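You operate a simulated robot arm through the tools that you are given. There is no shell and no other tool. Be economical: measure what you need, move in short steps, check, and stop when the job is done.

You are at the controls of a simulated robot arm. One attempt, no reset.

Task
Put the green pen on the long beige table top away on the optics bench top. Put the folded blue cloth from the optics bench top on the low shelf of the optics bench. Take the pump oil bottle from the optics bench top and leave it on the top of the yellow-edged plate. Take the blue case and put it on the low shelf of the blue-legged table. Put the grey carton on the left end of the blue-legged table. Put the red holder on the long beige table top. Open the upper drawer of the grey console, put the yellow level from the inside of the upper drawer of the grey console in the blue bin and shut the drawer again. Put the steel post on the blue-legged table top away on the optics bench top. Fetch the move card and set it on the long beige table top. Open the blue flap. Any order will do. Set down upright: pump oil bottle.

The check looks at the end state, three seconds after you hand in, the way a careful person would. Anything else that was tipped, shoved, dropped, spilled or broken makes it a failure. Flat cloth is picked up by pressing the open fingertips on it (5 to 10 N) and closing them slowly along it; thin cloth reads only 2 to 8 mm in the jaws.

Robot
A 7-joint arm with a two-finger parallel gripper on a trunk, on a base that drives. Base frame: it is fixed to the floor where the robot stands at the start and does not move with it; the origin is under the middle of the robot, x ahead of it, y to its left, z up; the surface under the hand at the start is at about z = 800. Lengths are in mm, angles in degrees, forces in N, time in s.
Its first joint turns from -166.0 to 166.0 degrees. Places, roughly: blue bin (20x24x8 cm) [800, 7200, 800]; blue case [-1000, 1250, 250]; blue flap [-1300, 2000, 1100]; folded blue cloth (8x6x2 cm) [-1000, 1100, 800]; green pen (13x2x2 cm) [500, 100, 800]; grey carton [-1250, -1500, 250]; left end of the blue-legged table [500, 2100, 800]; long beige table top [700, -200, 800]; low shelf of the blue-legged table [700, 1500, 200]; low shelf of the optics bench [-1200, 1300, 300]; move card [500, 1250, 750]; optics bench top [-1200, 1300, 800]; pump oil bottle [-1250, 1000, 1000]; red holder [-1500, -1750, 750]; steel post (5x5x15 cm) [900, 1000, 800]; top of the yellow-edged plate (30x20 cm) [540, 260, 800]; upper drawer of the grey console [-1400, 6300, 700]; yellow level [-1500, 6000, 750]. Payload 3.43 kg.
The TCP is the grasp point between the finger pads, 30 mm short of the fingertips. In the tool frame z runs along the fingers and y along their closing line. Largest opening 94 mm; finger width 28, thickness 10; the body of the gripper, 50 by 96 mm, starts 55 mm behind the TCP.
Orientation is that of the tool frame in the base frame, as a unit quaternion [x, y, z, w]. With the fingers straight down and closing along the base's y, the tool's x points along the base's -x, its y along +y and its z along -z.

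Tools
- The arm moves only by the tool arm_command. Its argument "motion" is a list of rows, each a list of 7 numbers: the shift along the tool's x, y, z in m, then the turn, a rotation vector about the tool's x, y, z in degrees, then the finger opening in m, from 0 to 0.094. In form: [[x, y, z, wx, wy, wz, claw], ...]. A call has 1 to 8 rows; each row is the pose to reach, as a shift and turn from the pose commanded when the call began, along the tool's axes at that moment. Rows are played at 5 a second. More than 50 mm and 8.6 degrees between two rows, or a gripper value outside its range, and nothing of the call is played. A pose out of reach is approached as far as the arm can. The call stops where the force on the tool passes 40 N (or 10 N more than at its start, if that is more) or the arm is blocked; 0.2 s more then pass. The fingers move at their own pace (about 45 mm/s each) and stop on an object; they squeeze with about 23 N. The grip force told is the motor's: it shows also when the fingers shut on nothing. Time passes only in rows, and 0.2 s behind the last, so rows that repeat a pose let the fingers close. It gives the time, the measured TCP pose, the force on the tool (base axes), the opening and the grip force at its end, in the units of the frame above (readings bear some noise), with the torque about the TCP (base axes, N m) and any sound that the robot's microphone picked up.
- Cameras (640 x 400 px; columns grow to the right, rows downward): "scene" is now at [515.2, 218.7, 966.5]; the picture's right is [0.04, -1.00, 0.00], its down [-0.20, -0.01, -0.98] and it looks along [0.98, 0.04, -0.20] (base axes); focal length 214 px, centre (320, 200). "wrist" rides on the gripper at [76, 14, -102] in the tool frame; the picture's right is [-0.18, 0.98, 0.00], its down [-0.75, -0.14, -0.64] and it looks along [-0.63, -0.12, 0.77] (tool axes); focal length 243 px, centre (320, 200). There is no depth. A picture from a camera that has moved, and an enlarged one, comes with that camera's place and axes in the base frame and with its lens.
- capture(camera): a new picture of that camera. No time passes.
- raise_lower(by): slides the trunk up (or, below 0, down) by that many mm; the arm and the scene camera ride with it, the base frame stays. It gives what a move gives, with no picture.
- steer(legs): drives the robot by 1 to 6 legs, each [ahead, left, turn to the left] in mm, mm and degrees, along the robot's own axes; the way and the turn of a leg run together, so that a leg with both is an arc; at most 1500 mm and 180 degrees a leg. The arm and the cameras ride along, it lands a little off, and it stops where it bumps. It gives what a move gives.
- turn_head(pan, tilt): turns the head with the scene camera to pan (to the left, within 103 degrees either way) and tilt (down, from -29 to 69), counted from straight ahead of the robot. It gives what a move gives.
- zoom(camera, box): a new picture of the part [left, top, right, bottom] of that camera's present view, enlarged. No time passes.
- finish_job(): hands the job in; it is judged then, once.

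Work in short steps. Places have to be worked out from the pictures, the camera data and where the tool is seen: move nearer, look again, correct. Check each grasp and each placing, and mend what went wrong. You have 535 turns and 306 pictures in all, those below and enlarged ones among them. Open the gripper and draw the arm clear of the work before you hand the job in, unless the task says otherwise; then end with one line.

The tools are called after "Emit:" by a JSON object that holds its "method" and its "body". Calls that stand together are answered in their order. arm_command: Moves the arm, as the interface text tells. Its arguments: {"type":"object","properties":{"motion":{"type":"array"}},"required":["motion"]} The other tools are called the same way: raise_lower (by) slides the trunk up or down; steer (legs) drives the base; turn_head (pan, tilt) turns the head that bears the scene camera; capture (camera) takes a picture; zoom (camera, box) takes an enlarged picture of a part of a camera's view; finish_job () hands the job in.

At the start:

```text
t: 0.0
ee_pos: [660.4, 219.3, 1027.8]
ee_rot: [0.0, 1.0, 0.0, 0.001]
wrist_force: [0.2, 0.7, 0.7]
wrist_torque: [0.0, 0.03, -0.02]
opening: 94.0
gripper_force: 0.0
trunk travel left (down, up): [-25.0, 465.0]
robot x, y, heading: [2.1, -3.1, -0.3]
head pan, tilt: [2.3, 11.5]
```

scene: 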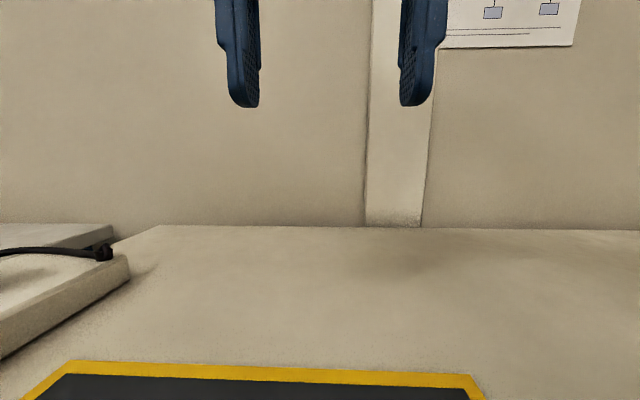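
wrist: 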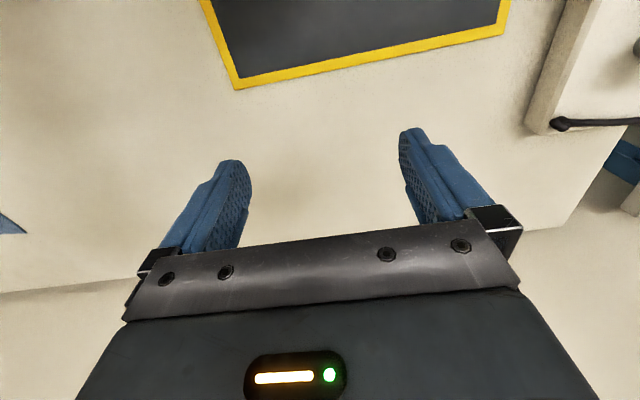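

I'll look around first, starting with the table in front of me by tilting the head down.

Emit:
{"method": "turn_head", "body": {"pan": 0, "tilt": 50}}

Emit:
{"method": "capture", "body": {"camera": "scene"}}

Emit:
{"method": "turn_head", "body": {"pan": -60, "tilt": 35}}

Emit:
{"method": "capture", "body": {"camera": "scene"}}

Emit:
{"method": "turn_head", "body": {"pan": 70, "tilt": 25}}

Emit:
{"method": "capture", "body": {"camera": "scene"}}

```text
t: 1.1
ee_pos: [659.7, 220.3, 1028.1]
ee_rot: [-0.001, 1.0, 0.001, 0.0]
wrist_force: [-0.5, -0.7, -0.1]
wrist_torque: [0.01, 0.04, -0.01]
opening: 94.0
gripper_force: 0.0
trunk travel left (down, up): [-25.0, 465.0]
robot x, y, heading: [1.2, 2.1, -0.1]
head pan, tilt: [0.0, 50.0]
```

```text
303 pictures are left
camera scene: at [499.1, 214.9, 907.0], right [0.0, -1.0, 0.0], down [-0.77, 0.0, -0.64], along [0.64, 0.0, -0.77], focal length 214 px, centre (320, 200)
```

scene: 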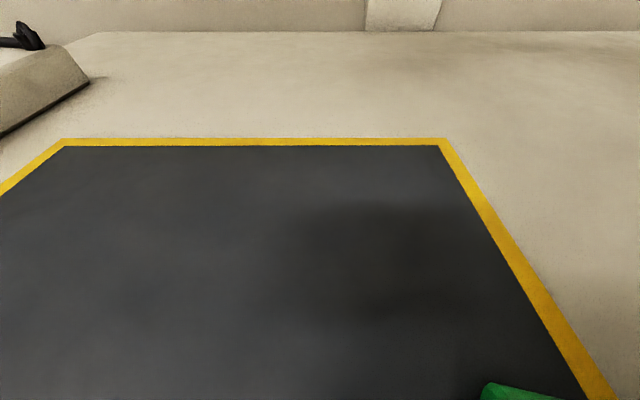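

```text
t: 2.4
ee_pos: [660.5, 218.9, 1027.7]
ee_rot: [0.001, 1.0, 0.0, 0.0]
wrist_force: [0.4, -1.5, 0.0]
wrist_torque: [0.0, 0.01, -0.01]
opening: 93.9
gripper_force: 0.2
trunk travel left (down, up): [-25.0, 465.0]
robot x, y, heading: [-0.2, -1.3, -0.1]
head pan, tilt: [-60.0, 35.0]
```

```text
302 pictures are left
camera scene: at [466.2, 138.7, 928.7], right [-0.87, -0.5, 0.0], down [-0.29, 0.5, -0.82], along [0.41, -0.71, -0.57], focal length 214 px, centre (320, 200)
```

scene: 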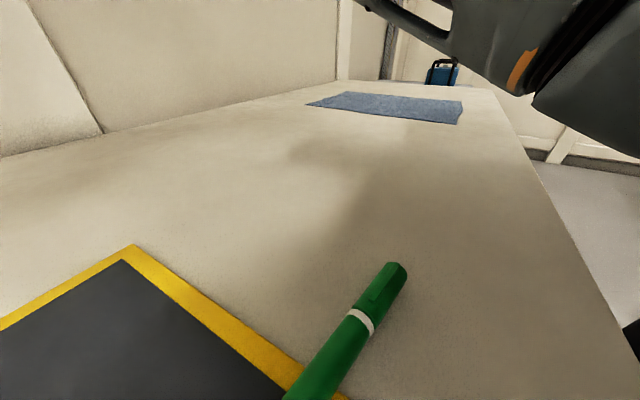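

```text
t: 4.5
ee_pos: [660.8, 219.6, 1027.5]
ee_rot: [0.0, 1.0, 0.0, 0.0]
wrist_force: [0.0, -0.5, -0.1]
wrist_torque: [0.01, 0.01, 0.02]
opening: 93.8
gripper_force: 0.1
trunk travel left (down, up): [-25.0, 465.0]
robot x, y, heading: [0.9, 2.7, 0.1]
head pan, tilt: [70.0, 25.0]
```

```text
301 pictures are left
camera scene: at [453.7, 301.5, 944.5], right [0.94, -0.34, 0.0], down [-0.14, -0.4, -0.91], along [0.31, 0.85, -0.42], focal length 214 px, centre (320, 200)
```

scene: 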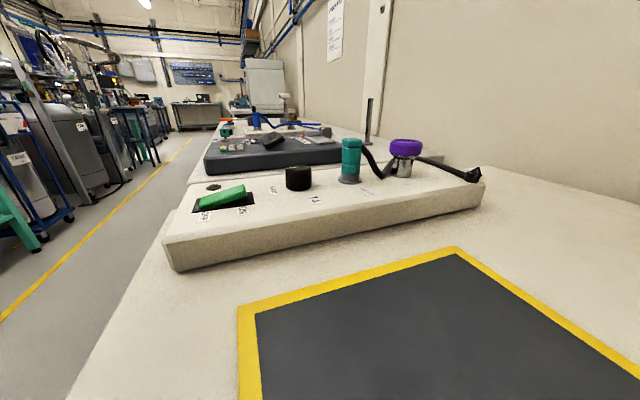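

The pen lies by the plate's near right corner. I'll raise the trunk for a broader overview.

Emit:
{"method": "raise_lower", "body": {"by": 450}}

Emit:
{"method": "turn_head", "body": {"pan": 60, "tilt": 30}}

Emit:
{"method": "capture", "body": {"camera": "scene"}}

Emit:
{"method": "turn_head", "body": {"pan": 103, "tilt": 25}}

Emit:
{"method": "capture", "body": {"camera": "scene"}}

Emit:
{"method": "turn_head", "body": {"pan": -50, "tilt": 45}}

Emit:
{"method": "capture", "body": {"camera": "scene"}}

Emit:
{"method": "turn_head", "body": {"pan": -103, "tilt": 25}}

Emit:
{"method": "capture", "body": {"camera": "scene"}}

```text
refused: 450 is not a number from -400 to 400
```

```text
t: 5.2
ee_pos: [660.1, 218.6, 1028.2]
ee_rot: [0.0, 1.0, 0.0, 0.0]
wrist_force: [1.0, 0.6, -0.3]
wrist_torque: [0.01, 0.01, -0.01]
opening: 94.2
gripper_force: 0.0
trunk travel left (down, up): [-25.0, 465.0]
robot x, y, heading: [-2.1, 0.4, -0.0]
head pan, tilt: [60.0, 30.0]
```

```text
300 pictures are left
camera scene: at [467.3, 293.3, 936.5], right [0.87, -0.5, 0.0], down [-0.25, -0.43, -0.87], along [0.43, 0.75, -0.5], focal length 214 px, centre (320, 200)
```

scene: 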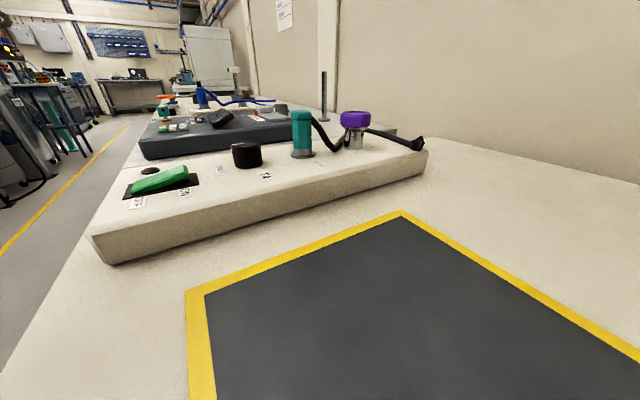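

```text
t: 6.3
ee_pos: [659.5, 219.5, 1027.2]
ee_rot: [0.0, 1.0, 0.0, -0.001]
wrist_force: [0.0, 0.1, 0.6]
wrist_torque: [-0.03, -0.02, -0.01]
opening: 93.9
gripper_force: 0.0
trunk travel left (down, up): [-25.0, 465.0]
robot x, y, heading: [1.4, 0.4, 0.1]
head pan, tilt: [103.0, 25.0]
```

```text
299 pictures are left
camera scene: at [401.4, 304.7, 944.5], right [0.97, 0.22, 0.0], down [0.09, -0.41, -0.91], along [-0.2, 0.88, -0.42], focal length 214 px, centre (320, 200)
```

scene: 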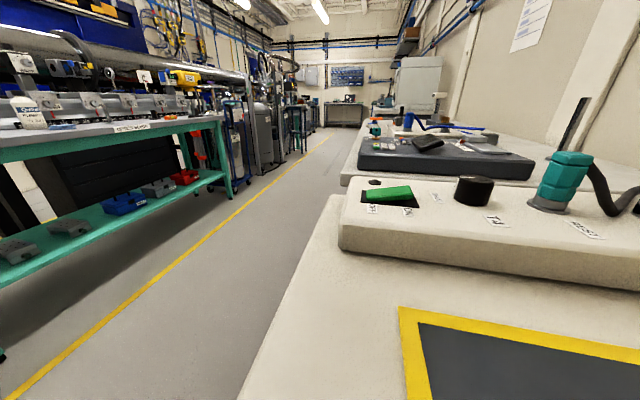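

```text
t: 8.7
ee_pos: [660.4, 218.9, 1028.0]
ee_rot: [0.0, 1.0, 0.0, 0.0]
wrist_force: [0.3, -1.3, 0.4]
wrist_torque: [0.0, -0.03, -0.01]
opening: 94.1
gripper_force: 0.1
trunk travel left (down, up): [-25.0, 465.0]
robot x, y, heading: [2.4, -0.5, -0.1]
head pan, tilt: [-50.0, 45.0]
```

```text
298 pictures are left
camera scene: at [474.4, 152.6, 913.9], right [-0.77, -0.64, 0.0], down [-0.45, 0.54, -0.71], along [0.45, -0.54, -0.71], focal length 214 px, centre (320, 200)
```

scene: 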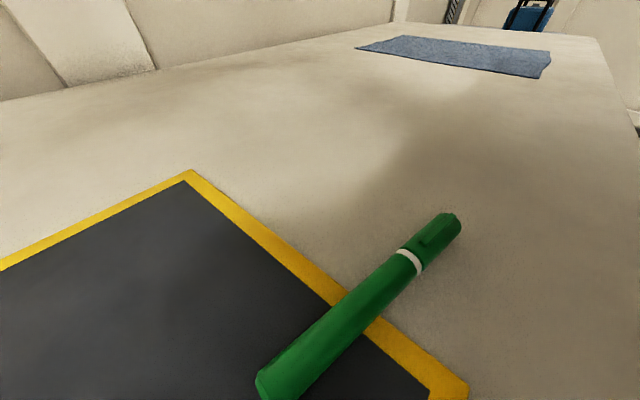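

```text
t: 9.9
ee_pos: [660.2, 218.6, 1028.2]
ee_rot: [0.0, 1.0, 0.0, 0.0]
wrist_force: [0.4, 0.2, 0.2]
wrist_torque: [0.01, -0.03, 0.0]
opening: 94.0
gripper_force: 0.1
trunk travel left (down, up): [-25.0, 465.0]
robot x, y, heading: [0.8, -2.7, -0.3]
head pan, tilt: [-103.0, 25.0]
```

```text
297 pictures are left
camera scene: at [401.4, 125.1, 944.5], right [-0.97, 0.22, 0.0], down [0.09, 0.41, -0.91], along [-0.2, -0.88, -0.42], focal length 214 px, centre (320, 200)
```

scene: 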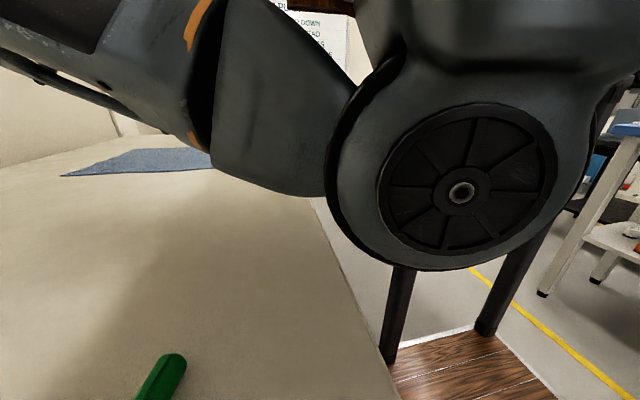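

Emit:
{"method": "raise_lower", "body": {"by": 400}}

Emit:
{"method": "turn_head", "body": {"pan": 65, "tilt": 35}}

Emit:
{"method": "capture", "body": {"camera": "scene"}}

Emit:
{"method": "turn_head", "body": {"pan": -40, "tilt": 45}}

Emit:
{"method": "capture", "body": {"camera": "scene"}}

```text
t: 13.7
ee_pos: [660.2, 218.6, 1426.9]
ee_rot: [0.0, 1.0, 0.0, -0.001]
wrist_force: [-0.1, 0.5, 1.2]
wrist_torque: [0.02, 0.05, 0.06]
opening: 94.0
gripper_force: 0.0
trunk travel left (down, up): [-425.0, 65.0]
robot x, y, heading: [0.3, 1.4, -0.0]
head pan, tilt: [-103.0, 25.0]
```

```text
t: 16.3
ee_pos: [660.2, 220.1, 1427.6]
ee_rot: [0.001, 1.0, 0.0, -0.001]
wrist_force: [0.2, 0.4, 0.1]
wrist_torque: [-0.03, -0.03, -0.01]
opening: 94.1
gripper_force: 0.0
trunk travel left (down, up): [-425.0, 65.0]
robot x, y, heading: [-0.0, 0.4, -0.3]
head pan, tilt: [65.0, 35.0]
```

```text
296 pictures are left
camera scene: at [459.4, 294.7, 1328.7], right [0.91, -0.42, 0.0], down [-0.24, -0.52, -0.82], along [0.35, 0.74, -0.57], focal length 214 px, centre (320, 200)
```

scene: 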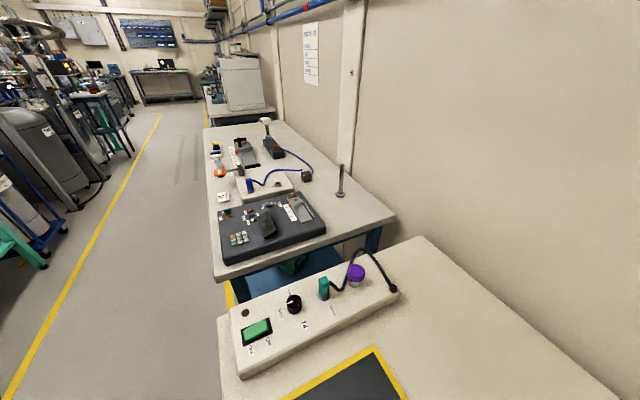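

```text
t: 18.1
ee_pos: [660.8, 219.4, 1427.8]
ee_rot: [0.0, 1.0, 0.0, 0.0]
wrist_force: [0.4, 0.2, 0.2]
wrist_torque: [-0.04, -0.04, -0.01]
opening: 93.9
gripper_force: 0.1
trunk travel left (down, up): [-425.0, 65.0]
robot x, y, heading: [2.0, -0.2, 0.4]
head pan, tilt: [-40.0, 45.0]
```

```text
295 pictures are left
camera scene: at [484.5, 162.7, 1313.9], right [-0.64, -0.77, 0.0], down [-0.54, 0.45, -0.71], along [0.54, -0.45, -0.71], focal length 214 px, centre (320, 200)
```

scene: 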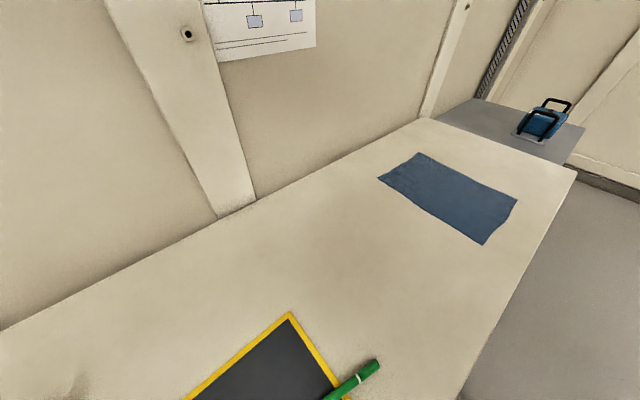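

Now back off from the table so the pen is within reach, lower the trunk, and begin rotating the gripper across the pen.

Emit:
{"method": "steer", "body": {"legs": [[-250, 0, 0]]}}

Emit:
{"method": "raise_lower", "body": {"by": -300}}

Emit:
{"method": "arm_command", "body": {"motion": [[-0.01, -0.015, 0, 0, 0, -8.5, 0.06], [-0.02, -0.03, 0, 0, 0, -17, 0.06], [-0.03, -0.045, 0, 0, 0, -25.5, 0.06], [-0.04, -0.06, 0, 0, 0, -34, 0.06], [-0.05, -0.075, 0, 0, 0, -42.5, 0.06], [-0.06, -0.09, 0, 0, 0, -51, 0.06], [-0.07, -0.105, 0, 0, 0, -59.5, 0.06], [-0.07, -0.12, 0, 0, 0, -68, 0.06]]}}

Emit:
{"method": "capture", "body": {"camera": "wrist"}}

Emit:
{"method": "capture", "body": {"camera": "scene"}}

```text
t: 19.9
ee_pos: [406.7, 219.5, 1427.0]
ee_rot: [-0.001, 1.0, 0.0, 0.0]
wrist_force: [-0.2, -0.3, -0.4]
wrist_torque: [-0.01, -0.02, 0.01]
opening: 94.0
gripper_force: 0.1
trunk travel left (down, up): [-425.0, 65.0]
robot x, y, heading: [-252.7, 1.4, 0.0]
head pan, tilt: [-40.0, 45.0]
```

```text
t: 22.9
ee_pos: [405.0, 220.2, 1127.5]
ee_rot: [-0.001, 1.0, -0.001, 0.0]
wrist_force: [-0.2, -0.7, 0.6]
wrist_torque: [0.0, 0.0, 0.02]
opening: 93.7
gripper_force: 0.0
trunk travel left (down, up): [-125.0, 365.0]
robot x, y, heading: [-256.6, -0.5, 0.0]
head pan, tilt: [-40.0, 45.0]
```

```text
t: 24.7
ee_pos: [476.8, 101.9, 1127.8]
ee_rot: [-0.561, 0.828, 0.0, 0.0]
wrist_force: [-0.5, 0.7, 0.0]
wrist_torque: [-0.01, 0.04, 0.0]
opening: 60.1
gripper_force: 0.1
trunk travel left (down, up): [-125.0, 365.0]
robot x, y, heading: [-251.3, 0.6, 0.1]
head pan, tilt: [-40.0, 45.0]
```

```text
294 pictures are left
camera wrist: at [436.0, 36.1, 1230.6], right [-0.84, 0.53, 0.0], down [0.41, 0.65, 0.64], along [0.34, 0.54, -0.77], focal length 243 px, centre (320, 200)
```

wrist: 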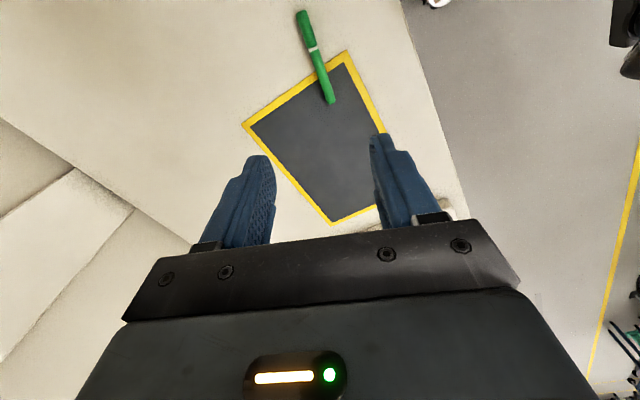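

```text
293 pictures are left
camera scene: at [231.0, 163.6, 1013.9], right [-0.64, -0.77, 0.0], down [-0.54, 0.45, -0.71], along [0.54, -0.45, -0.71], focal length 214 px, centre (320, 200)
```

scene: 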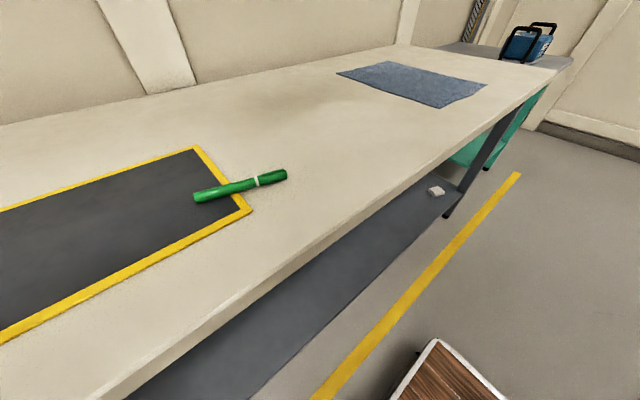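

Pen center is about (479, 98), axis 14° off y. I rotate the last bit and descend to just above it.

Emit:
{"method": "arm_command", "body": {"motion": [[0.003, -0.003, 0.045, 0, 0, -8, 0.06], [0.003, -0.003, 0.09, 0, 0, -8, 0.06], [0.003, -0.003, 0.135, 0, 0, -8, 0.06], [0.003, -0.003, 0.18, 0, 0, -8, 0.06], [0.003, -0.003, 0.225, 0, 0, -8, 0.06], [0.003, -0.003, 0.27, 0, 0, -8, 0.06], [0.003, -0.003, 0.28, 0, 0, -8, 0.06]]}}

Emit:
{"method": "capture", "body": {"camera": "wrist"}}

```text
t: 26.3
ee_pos: [479.7, 94.9, 846.7]
ee_rot: [-0.616, 0.788, 0.0, 0.0]
wrist_force: [-0.4, 0.9, -0.2]
wrist_torque: [-0.01, 0.0, -0.01]
opening: 60.2
gripper_force: 0.1
trunk travel left (down, up): [-125.0, 365.0]
robot x, y, heading: [-251.2, 3.0, 0.0]
head pan, tilt: [-40.0, 45.0]
```

```text
292 pictures are left
camera wrist: at [447.1, 23.3, 948.3], right [-0.91, 0.41, 0.0], down [0.32, 0.7, 0.64], along [0.27, 0.58, -0.77], focal length 243 px, centre (320, 200)
```

wrist: 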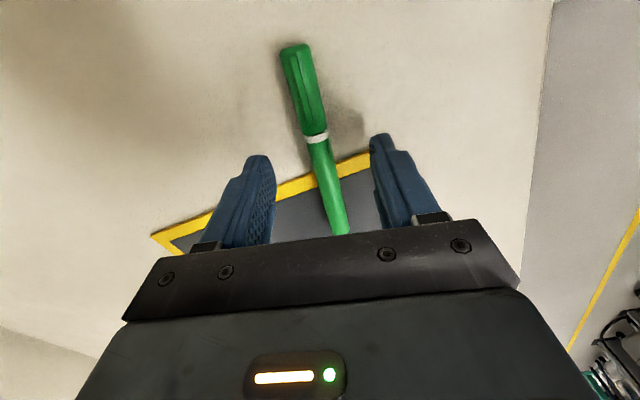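

The pen is between the fingers; go down 12 mm and close.

Emit:
{"method": "arm_command", "body": {"motion": [[0, 0, 0.008, 0, 0, 0, 0.06], [0, 0, 0.013, 0, 0, 0, 0.06], [0, 0, 0.013, 0, 0, 0, 0.03], [0, 0, 0.013, 0, 0, 0, 0.005], [0, 0, 0.013, 0, 0, 0, 0.005], [0, 0, 0.013, 0, 0, 0, 0.005], [0, 0, 0.013, 0, 0, 0, 0.005]]}}

```text
t: 27.9
ee_pos: [479.2, 94.6, 832.3]
ee_rot: [-0.616, 0.787, 0.0, 0.0]
wrist_force: [-8.8, 1.2, 18.0]
wrist_torque: [0.28, 0.41, 0.12]
opening: 14.6
gripper_force: 23.1
trunk travel left (down, up): [-125.0, 365.0]
robot x, y, heading: [-252.7, -2.8, 0.1]
head pan, tilt: [-40.0, 45.0]
```

Pen gripped (14.6 mm). Lift it, then back off and turn round toward the optics bench.

Emit:
{"method": "arm_command", "body": {"motion": [[0, 0, -0.03, 0, 0, 0, 0.005], [0, 0, -0.08, 0, 0, 0, 0.005], [0, 0, -0.13, 0, 0, 0, 0.005], [0, 0, -0.18, 0, 0, 0, 0.005], [0, 0, -0.23, 0, 0, 0, 0.005], [0, 0, -0.28, 0, 0, 0, 0.005], [0, 0, -0.28, 0, 0, 0, 0.005]]}}

Emit:
{"method": "steer", "body": {"legs": [[-100, 0, 0], [0, 0, 180]]}}

Emit:
{"method": "turn_head", "body": {"pan": -50, "tilt": 25}}

Emit:
{"method": "capture", "body": {"camera": "scene"}}

Emit:
{"method": "turn_head", "body": {"pan": 40, "tilt": 25}}

Emit:
{"method": "capture", "body": {"camera": "scene"}}

```text
t: 29.5
ee_pos: [478.5, 95.6, 1112.9]
ee_rot: [-0.616, 0.788, -0.001, 0.0]
wrist_force: [1.1, -0.1, 0.0]
wrist_torque: [0.0, -0.01, 0.02]
opening: 14.4
gripper_force: 23.0
trunk travel left (down, up): [-125.0, 365.0]
robot x, y, heading: [-251.1, 0.2, 0.1]
head pan, tilt: [-40.0, 45.0]
```

```text
t: 37.9
ee_pos: [-1089.6, -68.0, 1112.1]
ee_rot: [0.799, 0.602, 0.0, 0.0]
wrist_force: [0.0, -0.1, -0.4]
wrist_torque: [-0.04, -0.01, 0.02]
opening: 14.4
gripper_force: 23.2
trunk travel left (down, up): [-125.0, 365.0]
robot x, y, heading: [-350.5, -3.1, 177.9]
head pan, tilt: [-40.0, 45.0]
```

```text
t: 38.8
ee_pos: [-1088.2, -68.1, 1112.3]
ee_rot: [0.798, 0.602, 0.0, 0.0]
wrist_force: [-0.9, -0.7, -0.3]
wrist_torque: [0.01, -0.01, -0.02]
opening: 14.6
gripper_force: 23.3
trunk travel left (down, up): [-125.0, 365.0]
robot x, y, heading: [-354.9, -1.4, 177.7]
head pan, tilt: [-50.0, 25.0]
```

```text
291 pictures are left
camera scene: at [-840.8, -127.8, 1044.4], right [0.79, 0.62, 0.0], down [0.26, -0.33, -0.91], along [-0.56, 0.71, -0.42], focal length 214 px, centre (320, 200)
```

scene: 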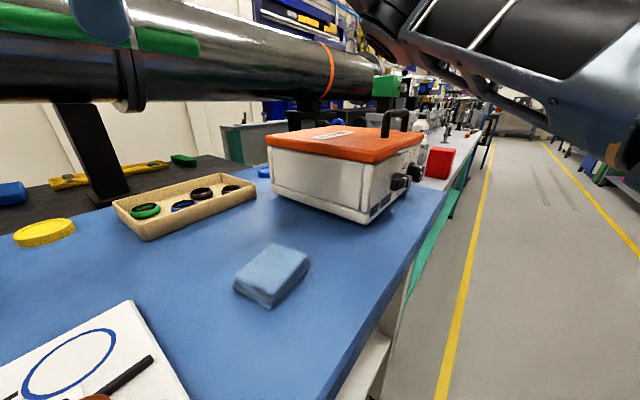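

```text
t: 40.4
ee_pos: [-1090.1, -69.5, 1111.1]
ee_rot: [0.799, 0.602, 0.0, 0.0]
wrist_force: [-1.5, 0.2, 0.5]
wrist_torque: [0.0, 0.0, -0.01]
opening: 14.9
gripper_force: 23.3
trunk travel left (down, up): [-125.0, 365.0]
robot x, y, heading: [-352.2, -4.5, 178.2]
head pan, tilt: [40.0, 25.0]
```

```text
290 pictures are left
camera scene: at [-856.8, -257.0, 1044.5], right [-0.61, 0.79, 0.0], down [0.33, 0.26, -0.91], along [-0.71, -0.56, -0.42], focal length 214 px, centre (320, 200)
```

scene: 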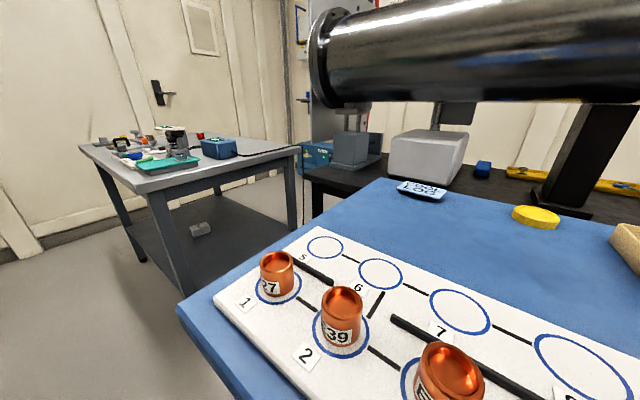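

I'm facing another (blue) table; the optics bench is further to my right. I back off a little and move sideways to it.

Emit:
{"method": "steer", "body": {"legs": [[-200, 0, 2], [0, -1100, 0]]}}

Emit:
{"method": "turn_head", "body": {"pan": 0, "tilt": 30}}

Emit:
{"method": "capture", "body": {"camera": "scene"}}

Emit:
{"method": "turn_head", "body": {"pan": -60, "tilt": 20}}

Emit:
{"method": "capture", "body": {"camera": "scene"}}

Emit:
{"method": "turn_head", "body": {"pan": 40, "tilt": 35}}

Emit:
{"method": "capture", "body": {"camera": "scene"}}

```text
t: 47.2
ee_pos: [-888.9, 1003.7, 1111.3]
ee_rot: [0.792, 0.61, 0.0, 0.0]
wrist_force: [0.2, -0.3, -0.7]
wrist_torque: [0.01, -0.03, -0.03]
opening: 14.6
gripper_force: 23.1
trunk travel left (down, up): [-125.0, 365.0]
robot x, y, heading: [-154.3, 1089.9, 179.3]
head pan, tilt: [40.0, 25.0]
```

```text
t: 48.2
ee_pos: [-888.3, 1003.6, 1112.0]
ee_rot: [0.792, 0.61, -0.002, 0.0]
wrist_force: [0.0, -0.2, -0.8]
wrist_torque: [0.03, 0.0, 0.02]
opening: 14.4
gripper_force: 22.4
trunk travel left (down, up): [-125.0, 365.0]
robot x, y, heading: [-152.4, 1084.9, 179.4]
head pan, tilt: [0.0, 30.0]
```

```text
289 pictures are left
camera scene: at [-671.3, 879.8, 1036.5], right [0.01, 1.0, 0.0], down [0.5, -0.01, -0.87], along [-0.87, 0.01, -0.5], focal length 214 px, centre (320, 200)
```

scene: 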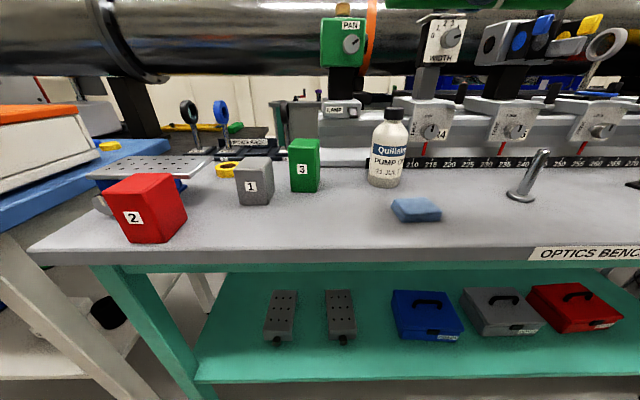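

```text
t: 49.5
ee_pos: [-889.0, 1003.2, 1112.9]
ee_rot: [0.792, 0.61, 0.0, 0.001]
wrist_force: [-0.4, 0.9, -0.7]
wrist_torque: [-0.04, -0.05, 0.03]
opening: 14.6
gripper_force: 23.1
trunk travel left (down, up): [-125.0, 365.0]
robot x, y, heading: [-155.6, 1087.7, 179.4]
head pan, tilt: [-60.0, 20.0]
```

```text
288 pictures are left
camera scene: at [-626.3, 959.8, 1052.5], right [0.87, 0.49, 0.0], down [0.17, -0.3, -0.94], along [-0.46, 0.82, -0.34], focal length 214 px, centre (320, 200)
```

scene: 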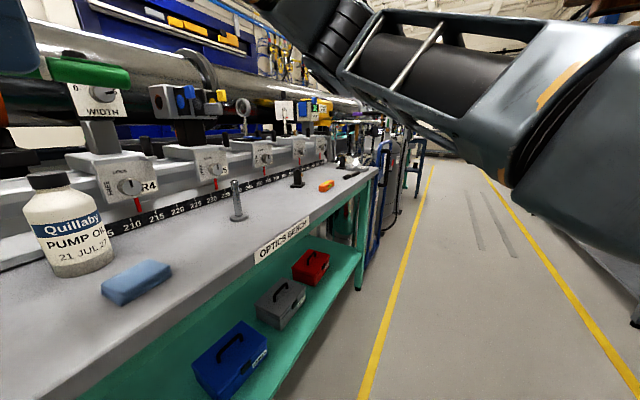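

```text
t: 51.3
ee_pos: [-889.3, 1004.3, 1113.1]
ee_rot: [0.792, 0.61, 0.0, 0.0]
wrist_force: [-0.2, -0.8, -0.3]
wrist_torque: [-0.01, -0.02, 0.02]
opening: 14.8
gripper_force: 22.6
trunk travel left (down, up): [-125.0, 365.0]
robot x, y, heading: [-156.9, 1090.4, 179.2]
head pan, tilt: [40.0, 35.0]
```

```text
287 pictures are left
camera scene: at [-649.1, 823.0, 1028.7], right [-0.63, 0.78, 0.0], down [0.44, 0.36, -0.82], along [-0.64, -0.52, -0.57], focal length 214 px, centre (320, 200)
```

scene: 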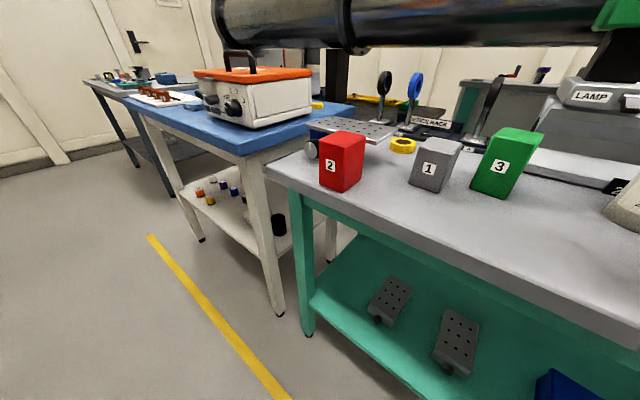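

The bench is clear around (-985, 900). I'll move the pen over there and descend towards the surface.

Emit:
{"method": "arm_command", "body": {"motion": [[-0.042, -0.022, 0, 0, 0, 0, 0.005], [-0.084, -0.044, 0, 0, 0, 0, 0.005], [-0.125, -0.066, 0, 0, 0, 0, 0.005], [-0.125, -0.066, 0.05, 0, 0, 0, 0.005], [-0.125, -0.066, 0.1, 0, 0, 0, 0.005], [-0.125, -0.066, 0.15, 0, 0, 0, 0.005], [-0.125, -0.066, 0.2, 0, 0, 0, 0.005], [-0.125, -0.066, 0.225, 0, 0, 0, 0.005]]}}

Emit:
{"method": "turn_head", "body": {"pan": 0, "tilt": 30}}

Emit:
{"method": "capture", "body": {"camera": "scene"}}

Emit:
{"method": "capture", "body": {"camera": "wrist"}}

```text
t: 53.1
ee_pos: [-984.9, 899.0, 891.2]
ee_rot: [0.792, 0.611, -0.001, -0.001]
wrist_force: [0.2, 0.3, -0.5]
wrist_torque: [-0.01, -0.01, 0.02]
opening: 14.7
gripper_force: 22.9
trunk travel left (down, up): [-125.0, 365.0]
robot x, y, heading: [-156.4, 1089.0, 179.2]
head pan, tilt: [40.0, 35.0]
```

```text
t: 54.2
ee_pos: [-986.0, 898.8, 892.2]
ee_rot: [0.792, 0.611, 0.0, 0.0]
wrist_force: [-0.3, -0.5, -0.8]
wrist_torque: [-0.01, -0.01, 0.0]
opening: 14.7
gripper_force: 23.0
trunk travel left (down, up): [-125.0, 365.0]
robot x, y, heading: [-153.1, 1085.3, 179.2]
head pan, tilt: [0.0, 30.0]
```

```text
286 pictures are left
camera scene: at [-671.2, 879.8, 1036.5], right [0.01, 1.0, 0.0], down [0.5, -0.01, -0.87], along [-0.87, 0.01, -0.5], focal length 214 px, centre (320, 200)
```

scene: 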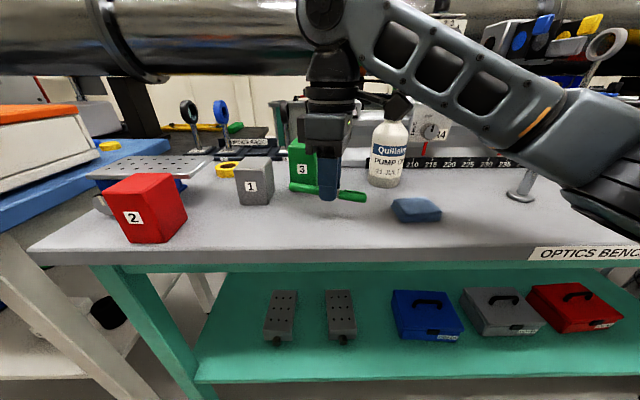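

```text
285 pictures are left
camera wrist: at [-951.8, 969.6, 993.8], right [0.9, -0.43, 0.0], down [-0.33, -0.69, 0.64], along [-0.28, -0.58, -0.77], focal length 243 px, centre (320, 200)
```

wrist: 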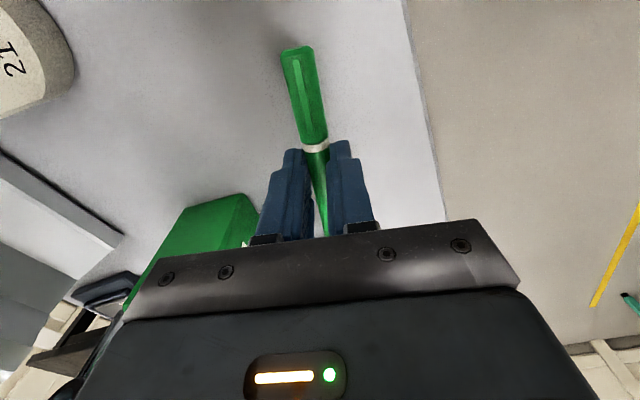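

Clear of the green block. Lower gently to the surface (expected TCP about 832).

Emit:
{"method": "arm_command", "body": {"motion": [[0, 0, 0.03, 0, 0, 0, 0.005], [0, 0, 0.045, 0, 0, 0, 0.005], [0, 0, 0.052, 0, 0, 0, 0.005], [0, 0, 0.056, 0, 0, 0, 0.005], [0, 0, 0.058, 0, 0, 0, 0.005]]}}

```text
t: 54.9
ee_pos: [-984.3, 899.8, 849.8]
ee_rot: [0.792, 0.611, -0.005, 0.0]
wrist_force: [9.1, 1.8, 19.8]
wrist_torque: [0.47, -0.62, -0.12]
opening: 14.4
gripper_force: 23.5
trunk travel left (down, up): [-125.0, 365.0]
robot x, y, heading: [-155.1, 1085.1, 179.2]
head pan, tilt: [0.0, 30.0]
stopped in row 3: the force on the tool passed its limit at 51 N (the readings are from after the stop); the commanded pose is now the measured one
```

Contact at 849 (bench top ~818). Release the pen and rise.

Emit:
{"method": "arm_command", "body": {"motion": [[0, 0, -0.001, 0, 0, 0, 0.02], [0, 0, -0.001, 0, 0, 0, 0.035], [0, 0, -0.001, 0, 0, 0, 0.04], [0, 0, -0.03, 0, 0, 0, 0.04], [0, 0, -0.08, 0, 0, 0, 0.06], [0, 0, -0.13, 0, 0, 0, 0.094]]}}

Emit:
{"method": "capture", "body": {"camera": "scene"}}

Emit:
{"method": "capture", "body": {"camera": "wrist"}}

```text
t: 56.2
ee_pos: [-985.8, 898.3, 976.9]
ee_rot: [0.792, 0.61, -0.003, 0.0]
wrist_force: [0.3, 0.3, -0.7]
wrist_torque: [0.02, -0.01, 0.01]
opening: 91.3
gripper_force: 0.0
trunk travel left (down, up): [-125.0, 365.0]
robot x, y, heading: [-155.1, 1085.3, 179.4]
head pan, tilt: [0.0, 30.0]
```

```text
284 pictures are left
camera scene: at [-671.4, 879.8, 1036.2], right [0.01, 1.0, 0.0], down [0.5, -0.01, -0.87], along [-0.87, 0.01, -0.5], focal length 214 px, centre (320, 200)
```

scene: 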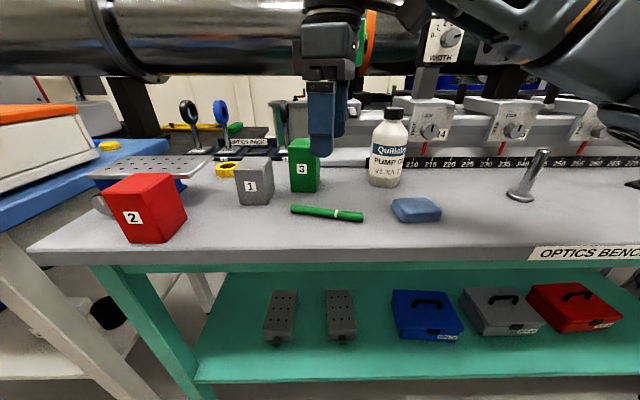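

```text
283 pictures are left
camera wrist: at [-951.3, 969.3, 1078.6], right [0.9, -0.43, 0.0], down [-0.33, -0.69, 0.65], along [-0.28, -0.58, -0.76], focal length 243 px, centre (320, 200)
```

wrist: 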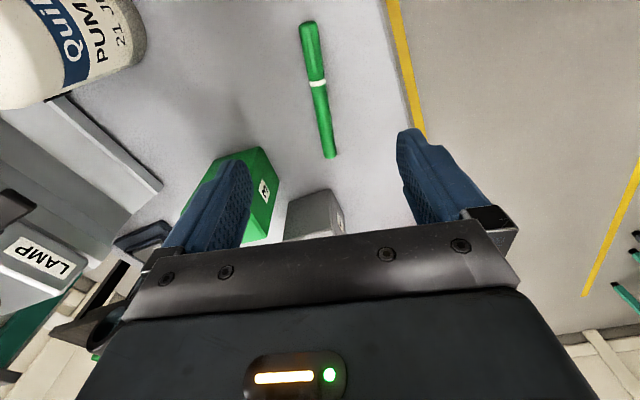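

Pen placed. Now look closely at the cloth and bottle.

Emit:
{"method": "zoom", "body": {"camera": "scene", "box": [340, 90, 480, 250]}}

Emit:
{"method": "zoom", "body": {"camera": "scene", "box": [200, 250, 640, 400]}}

```text
2.50 times, centred on (410, 170) of scene
camera zoom: at [-671.4, 879.8, 1036.2], right [0.01, 1.0, 0.0], down [0.5, -0.01, -0.87], along [-0.87, 0.01, -0.5], focal length 536 px, centre (95, 275)
```

zoom: 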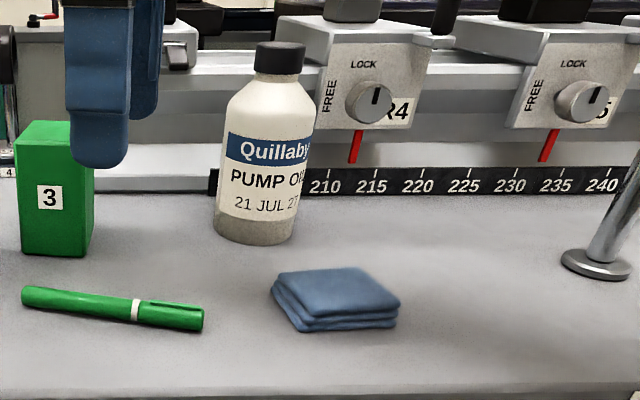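

```text
1.45 times, centred on (420, 325) of scene
camera zoom: at [-671.4, 879.8, 1036.2], right [0.01, 1.0, 0.0], down [0.5, -0.01, -0.87], along [-0.87, 0.01, -0.5], focal length 312 px, centre (174, 18)
```

zoom: 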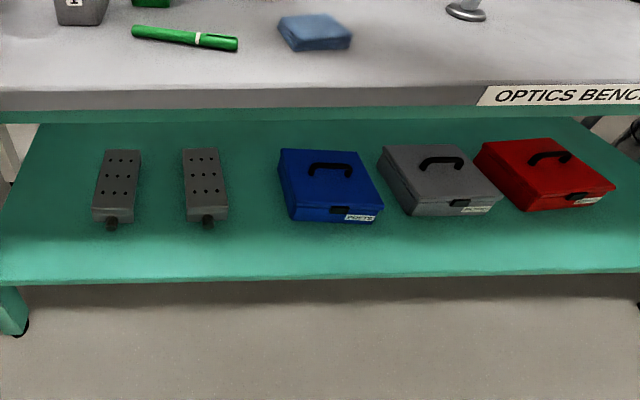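

Cloth centre ≈ (-994, 1055), long side nearly along y. I'll move above it and turn the gripper to close along y so the hand can later tilt under the bench.

Emit:
{"method": "arm_command", "body": {"motion": [[0.019, -0.006, -0.02, 0, 0, 8.4, 0.094], [0.038, -0.012, -0.04, 0, 0, 16.8, 0.094], [0.056, -0.018, -0.04, 0, 0, 25, 0.094], [0.075, -0.024, -0.04, 0, 0, 33.5, 0.094], [0.094, -0.03, -0.04, 0, 0, 42, 0.094], [0.113, -0.036, -0.04, 0, 0, 50.4, 0.094], [0.131, -0.042, -0.04, 0, 0, 58.8, 0.094], [0.15, -0.048, -0.04, 0, 0, 66.6, 0.094]]}}

Emit:
{"method": "capture", "body": {"camera": "wrist"}}

```text
t: 58.0
ee_pos: [-991.8, 1058.4, 1017.7]
ee_rot: [0.997, 0.074, -0.003, 0.003]
wrist_force: [0.1, -0.2, -0.3]
wrist_torque: [0.0, 0.0, 0.0]
opening: 94.0
gripper_force: 0.0
trunk travel left (down, up): [-125.0, 365.0]
robot x, y, heading: [-155.9, 1089.0, 178.9]
head pan, tilt: [0.0, 30.0]
```

```text
280 pictures are left
camera wrist: at [-913.3, 1055.4, 1118.5], right [-0.04, -1.0, 0.01], down [-0.76, 0.03, 0.65], along [-0.65, 0.02, -0.76], focal length 243 px, centre (320, 200)
```

wrist: 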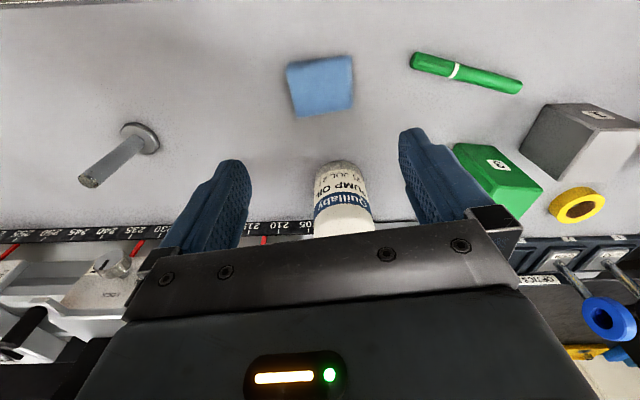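

The cloth lines up between the fingers. Descend so the tips are just above the bench.

Emit:
{"method": "arm_command", "body": {"motion": [[0, 0.001, 0.05, 0, 0, 0, 0.094], [0, 0.001, 0.1, 0, 0, 0, 0.094], [0, 0.001, 0.13, 0, 0, 0, 0.094], [0, 0.001, 0.15, 0, 0, 0, 0.094]]}}

Emit:
{"method": "capture", "body": {"camera": "wrist"}}

Emit:
{"method": "capture", "body": {"camera": "scene"}}

```text
t: 59.0
ee_pos: [-993.0, 1053.3, 866.0]
ee_rot: [0.997, 0.075, -0.003, 0.002]
wrist_force: [0.4, -0.7, 0.3]
wrist_torque: [0.0, 0.0, -0.03]
opening: 94.3
gripper_force: 0.0
trunk travel left (down, up): [-125.0, 365.0]
robot x, y, heading: [-159.0, 1088.5, 179.0]
head pan, tilt: [0.0, 30.0]
```

```text
279 pictures are left
camera wrist: at [-915.0, 1052.4, 968.1], right [-0.03, -1.0, 0.01], down [-0.76, 0.03, 0.65], along [-0.65, 0.02, -0.76], focal length 243 px, centre (320, 200)
```

wrist: 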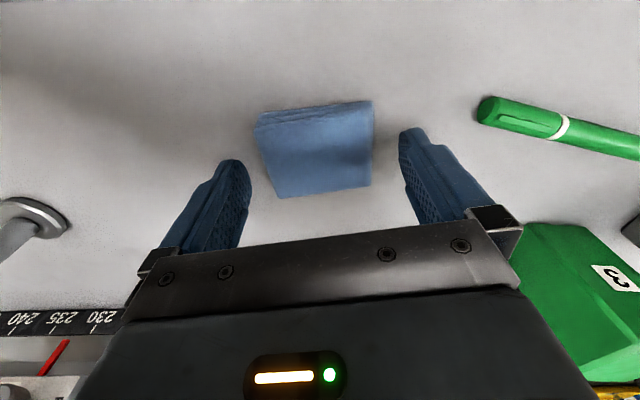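

```text
278 pictures are left
camera scene: at [-671.2, 879.8, 1036.6], right [0.01, 1.0, 0.0], down [0.5, -0.01, -0.87], along [-0.87, 0.01, -0.5], focal length 214 px, centre (320, 200)
```

scene: 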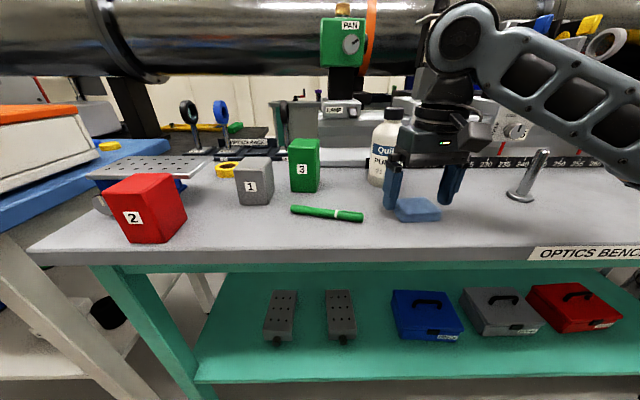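

Well centred. Go down the last 13 mm and close on the cloth.

Emit:
{"method": "arm_command", "body": {"motion": [[0, 0, 0.008, 0, 0, 0, 0.094], [0, 0, 0.013, 0, 0, 0, 0.094], [0, 0, 0.013, 0, 0, 0, 0.08], [0, 0, 0.013, 0, 0, 0, 0.06], [0, 0, 0.013, 0, 0, 0, 0.04], [0, 0, 0.013, 0, 0, 0, 0.02], [0, 0, 0.013, 0, 0, 0, 0.02]]}}

Emit:
{"method": "capture", "body": {"camera": "wrist"}}

```text
t: 60.6
ee_pos: [-994.1, 1054.3, 853.6]
ee_rot: [0.997, 0.075, -0.003, 0.002]
wrist_force: [-0.9, 0.4, 0.6]
wrist_torque: [0.0, 0.0, -0.02]
opening: 69.4
gripper_force: 22.8
trunk travel left (down, up): [-125.0, 365.0]
robot x, y, heading: [-150.5, 1088.4, 178.8]
head pan, tilt: [0.0, 30.0]
```

```text
277 pictures are left
camera wrist: at [-914.8, 1052.9, 956.0], right [-0.04, -1.0, 0.01], down [-0.76, 0.03, 0.65], along [-0.65, 0.02, -0.76], focal length 243 px, centre (320, 200)
```

wrist: 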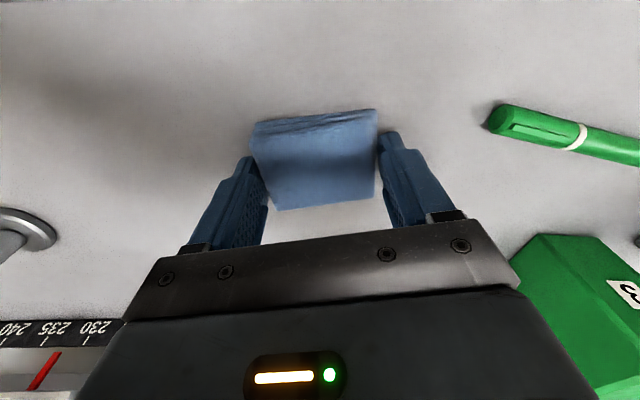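

Cloth held (69 mm). Lift and back out away from the bench.

Emit:
{"method": "arm_command", "body": {"motion": [[0, 0, -0.02, 0, 0, 0, 0.02], [0, 0, -0.05, 0, 0, 0, 0.02], [0, 0, -0.08, 0, 0, 0, 0.02]]}}

Emit:
{"method": "steer", "body": {"legs": [[-230, 0, 0]]}}

Emit:
{"method": "raise_lower", "body": {"by": -125}}

Emit:
{"method": "turn_head", "body": {"pan": 0, "tilt": 35}}

Emit:
{"method": "capture", "body": {"camera": "scene"}}

```text
t: 61.5
ee_pos: [-995.0, 1053.0, 935.1]
ee_rot: [0.997, 0.075, -0.003, 0.001]
wrist_force: [1.1, -0.3, -0.2]
wrist_torque: [0.02, 0.0, -0.02]
opening: 69.2
gripper_force: 22.7
trunk travel left (down, up): [-125.0, 365.0]
robot x, y, heading: [-156.3, 1088.9, 179.2]
head pan, tilt: [0.0, 30.0]
```

```text
t: 63.1
ee_pos: [-851.5, 1035.7, 936.2]
ee_rot: [0.997, 0.083, -0.005, 0.002]
wrist_force: [0.0, 0.2, -0.2]
wrist_torque: [-0.01, -0.02, 0.0]
opening: 69.0
gripper_force: 23.7
trunk travel left (down, up): [-125.0, 365.0]
robot x, y, heading: [-13.8, 1083.2, -179.9]
head pan, tilt: [0.0, 30.0]
stopped in leg 1: the robot was blocked; the commanded pose is now the measured one
```

```text
t: 64.6
ee_pos: [-851.0, 1036.0, 811.4]
ee_rot: [0.997, 0.082, -0.004, 0.003]
wrist_force: [0.0, -0.3, 0.2]
wrist_torque: [-0.04, 0.02, 0.03]
opening: 68.6
gripper_force: 23.7
trunk travel left (down, up): [0.0, 490.0]
robot x, y, heading: [-14.8, 1082.6, -179.9]
head pan, tilt: [0.0, 30.0]
```

```text
t: 65.3
ee_pos: [-851.7, 1036.3, 811.7]
ee_rot: [0.997, 0.082, -0.003, 0.002]
wrist_force: [-0.5, 0.2, -0.2]
wrist_torque: [0.01, 0.0, 0.01]
opening: 68.5
gripper_force: 23.6
trunk travel left (down, up): [0.0, 490.0]
robot x, y, heading: [-12.9, 1083.2, -180.0]
head pan, tilt: [0.0, 35.0]
```

```text
276 pictures are left
camera scene: at [-524.2, 866.3, 903.7], right [0.0, 1.0, 0.0], down [0.57, 0.0, -0.82], along [-0.82, 0.0, -0.57], focal length 214 px, centre (320, 200)
```

scene: 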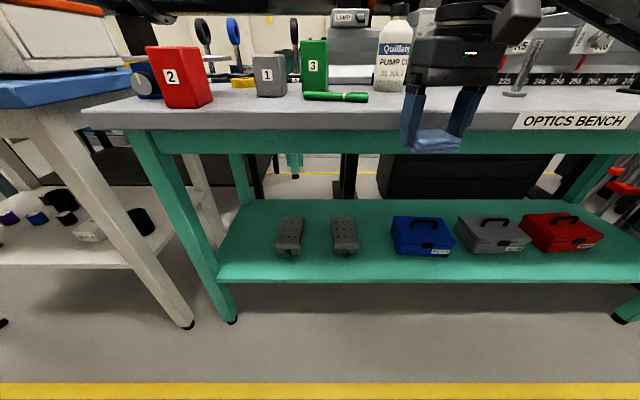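

Robot bumped lightly behind (so ~x=-15 is the limit here). The gap on the shelf between the blocks and blue case is around y 980–1100. Retract from the bench edge, square the yaw, and start lowering.

Emit:
{"method": "arm_command", "body": {"motion": [[0.03, 0, 0, 0, 0, 4.7, 0.02], [0.06, 0, 0, 0, 0, 9.4, 0.02], [0.09, 0, 0, 0, 0, 9.4, 0.02], [0.09, 0, 0.045, 0, 0, 9.4, 0.02], [0.09, 0, 0.09, 0, 0, 9.4, 0.02], [0.09, 0, 0.135, 0, 0, 9.4, 0.02]]}}

Emit:
{"method": "arm_command", "body": {"motion": [[0, 0, 0.03, 0, -8, 0, 0.02], [0, 0, 0.06, 0, -16, 0, 0.02], [0, 0, 0.09, 0, -24, 0, 0.02], [0, 0, 0.12, 0, -32, 0, 0.02], [0, 0, 0.15, 0, -40, 0, 0.02]]}}

Emit:
{"method": "capture", "body": {"camera": "scene"}}

Emit:
{"method": "capture", "body": {"camera": "wrist"}}

```text
t: 66.7
ee_pos: [-762.9, 1050.5, 674.7]
ee_rot: [1.0, 0.001, -0.004, 0.002]
wrist_force: [-0.1, 0.5, 0.6]
wrist_torque: [0.0, -0.01, 0.02]
opening: 69.0
gripper_force: 23.6
trunk travel left (down, up): [0.0, 490.0]
robot x, y, heading: [-15.7, 1082.3, -179.9]
head pan, tilt: [0.0, 35.0]
```

```text
t: 67.9
ee_pos: [-762.4, 1047.6, 523.1]
ee_rot: [0.938, -0.001, -0.347, 0.002]
wrist_force: [0.5, 0.4, -0.7]
wrist_torque: [-0.01, -0.01, 0.03]
opening: 68.8
gripper_force: 23.0
trunk travel left (down, up): [0.0, 490.0]
robot x, y, heading: [-16.3, 1078.2, -179.8]
head pan, tilt: [0.0, 35.0]
```

```text
275 pictures are left
camera scene: at [-524.2, 866.3, 903.8], right [0.0, 1.0, 0.0], down [0.57, 0.0, -0.82], along [-0.82, 0.0, -0.57], focal length 214 px, centre (320, 200)
```

scene: 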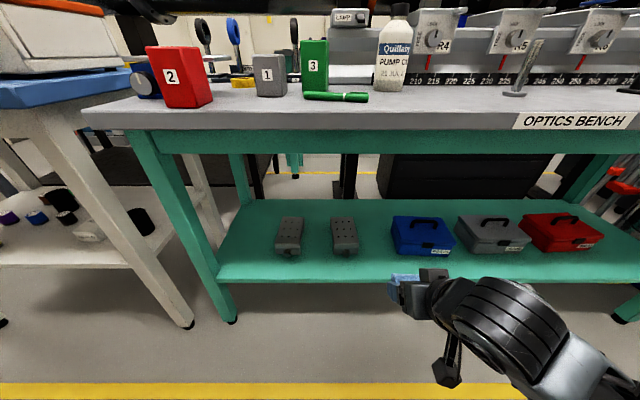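

```text
274 pictures are left
camera wrist: at [-638.6, 1034.7, 550.8], right [-0.14, -0.98, 0.13], down [-0.16, 0.15, 0.98], along [-0.98, 0.12, -0.17], focal length 243 px, centre (320, 200)
```

wrist: 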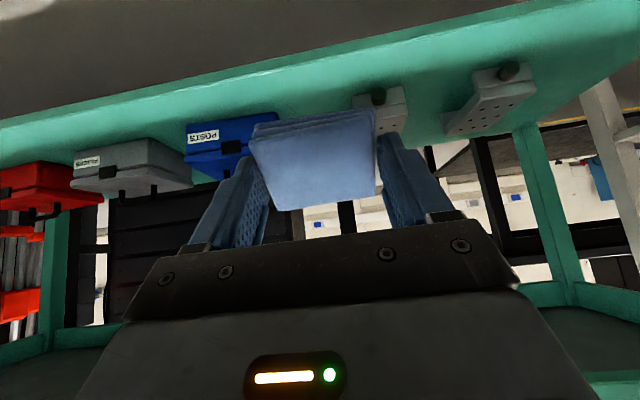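

Triangulating, the shelf is at about z 300 with its front edge near x=-950; gap y≈1005–1145. Drive forward and check.

Emit:
{"method": "steer", "body": {"legs": [[150, -25, 0]]}}

Emit:
{"method": "capture", "body": {"camera": "wrist"}}

Emit:
{"method": "capture", "body": {"camera": "scene"}}

```text
t: 69.2
ee_pos: [-914.7, 1076.4, 522.1]
ee_rot: [0.939, -0.002, -0.345, 0.002]
wrist_force: [0.0, 0.2, -0.1]
wrist_torque: [-0.01, 0.0, 0.02]
opening: 68.7
gripper_force: 22.9
trunk travel left (down, up): [0.0, 490.0]
robot x, y, heading: [-167.4, 1106.9, -180.0]
head pan, tilt: [0.0, 35.0]
```

```text
273 pictures are left
camera wrist: at [-790.8, 1061.4, 551.0], right [-0.14, -0.98, 0.12], down [-0.16, 0.15, 0.98], along [-0.98, 0.12, -0.17], focal length 243 px, centre (320, 200)
```

wrist: 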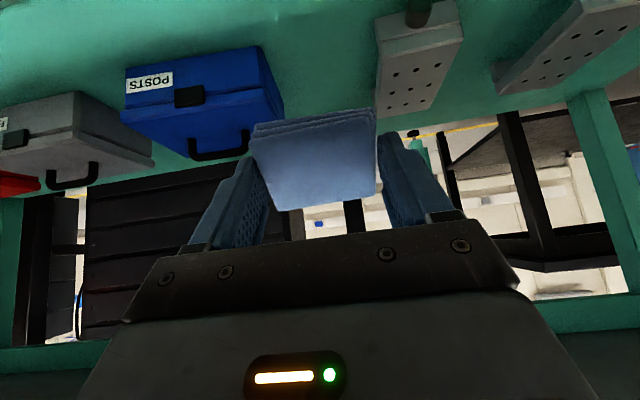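

```text
272 pictures are left
camera scene: at [-676.7, 892.3, 903.7], right [0.0, 1.0, 0.0], down [0.57, 0.0, -0.82], along [-0.82, 0.0, -0.57], focal length 214 px, centre (320, 200)
```

scene: 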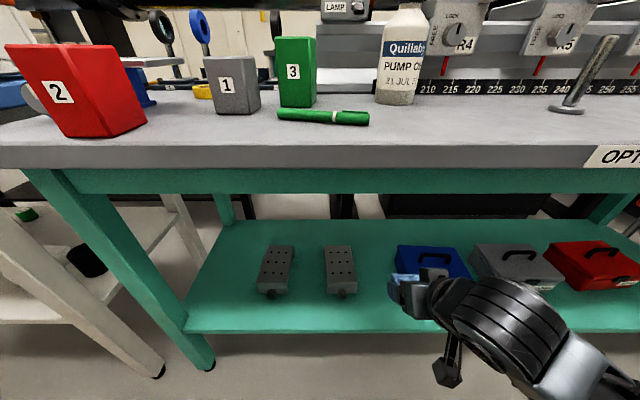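

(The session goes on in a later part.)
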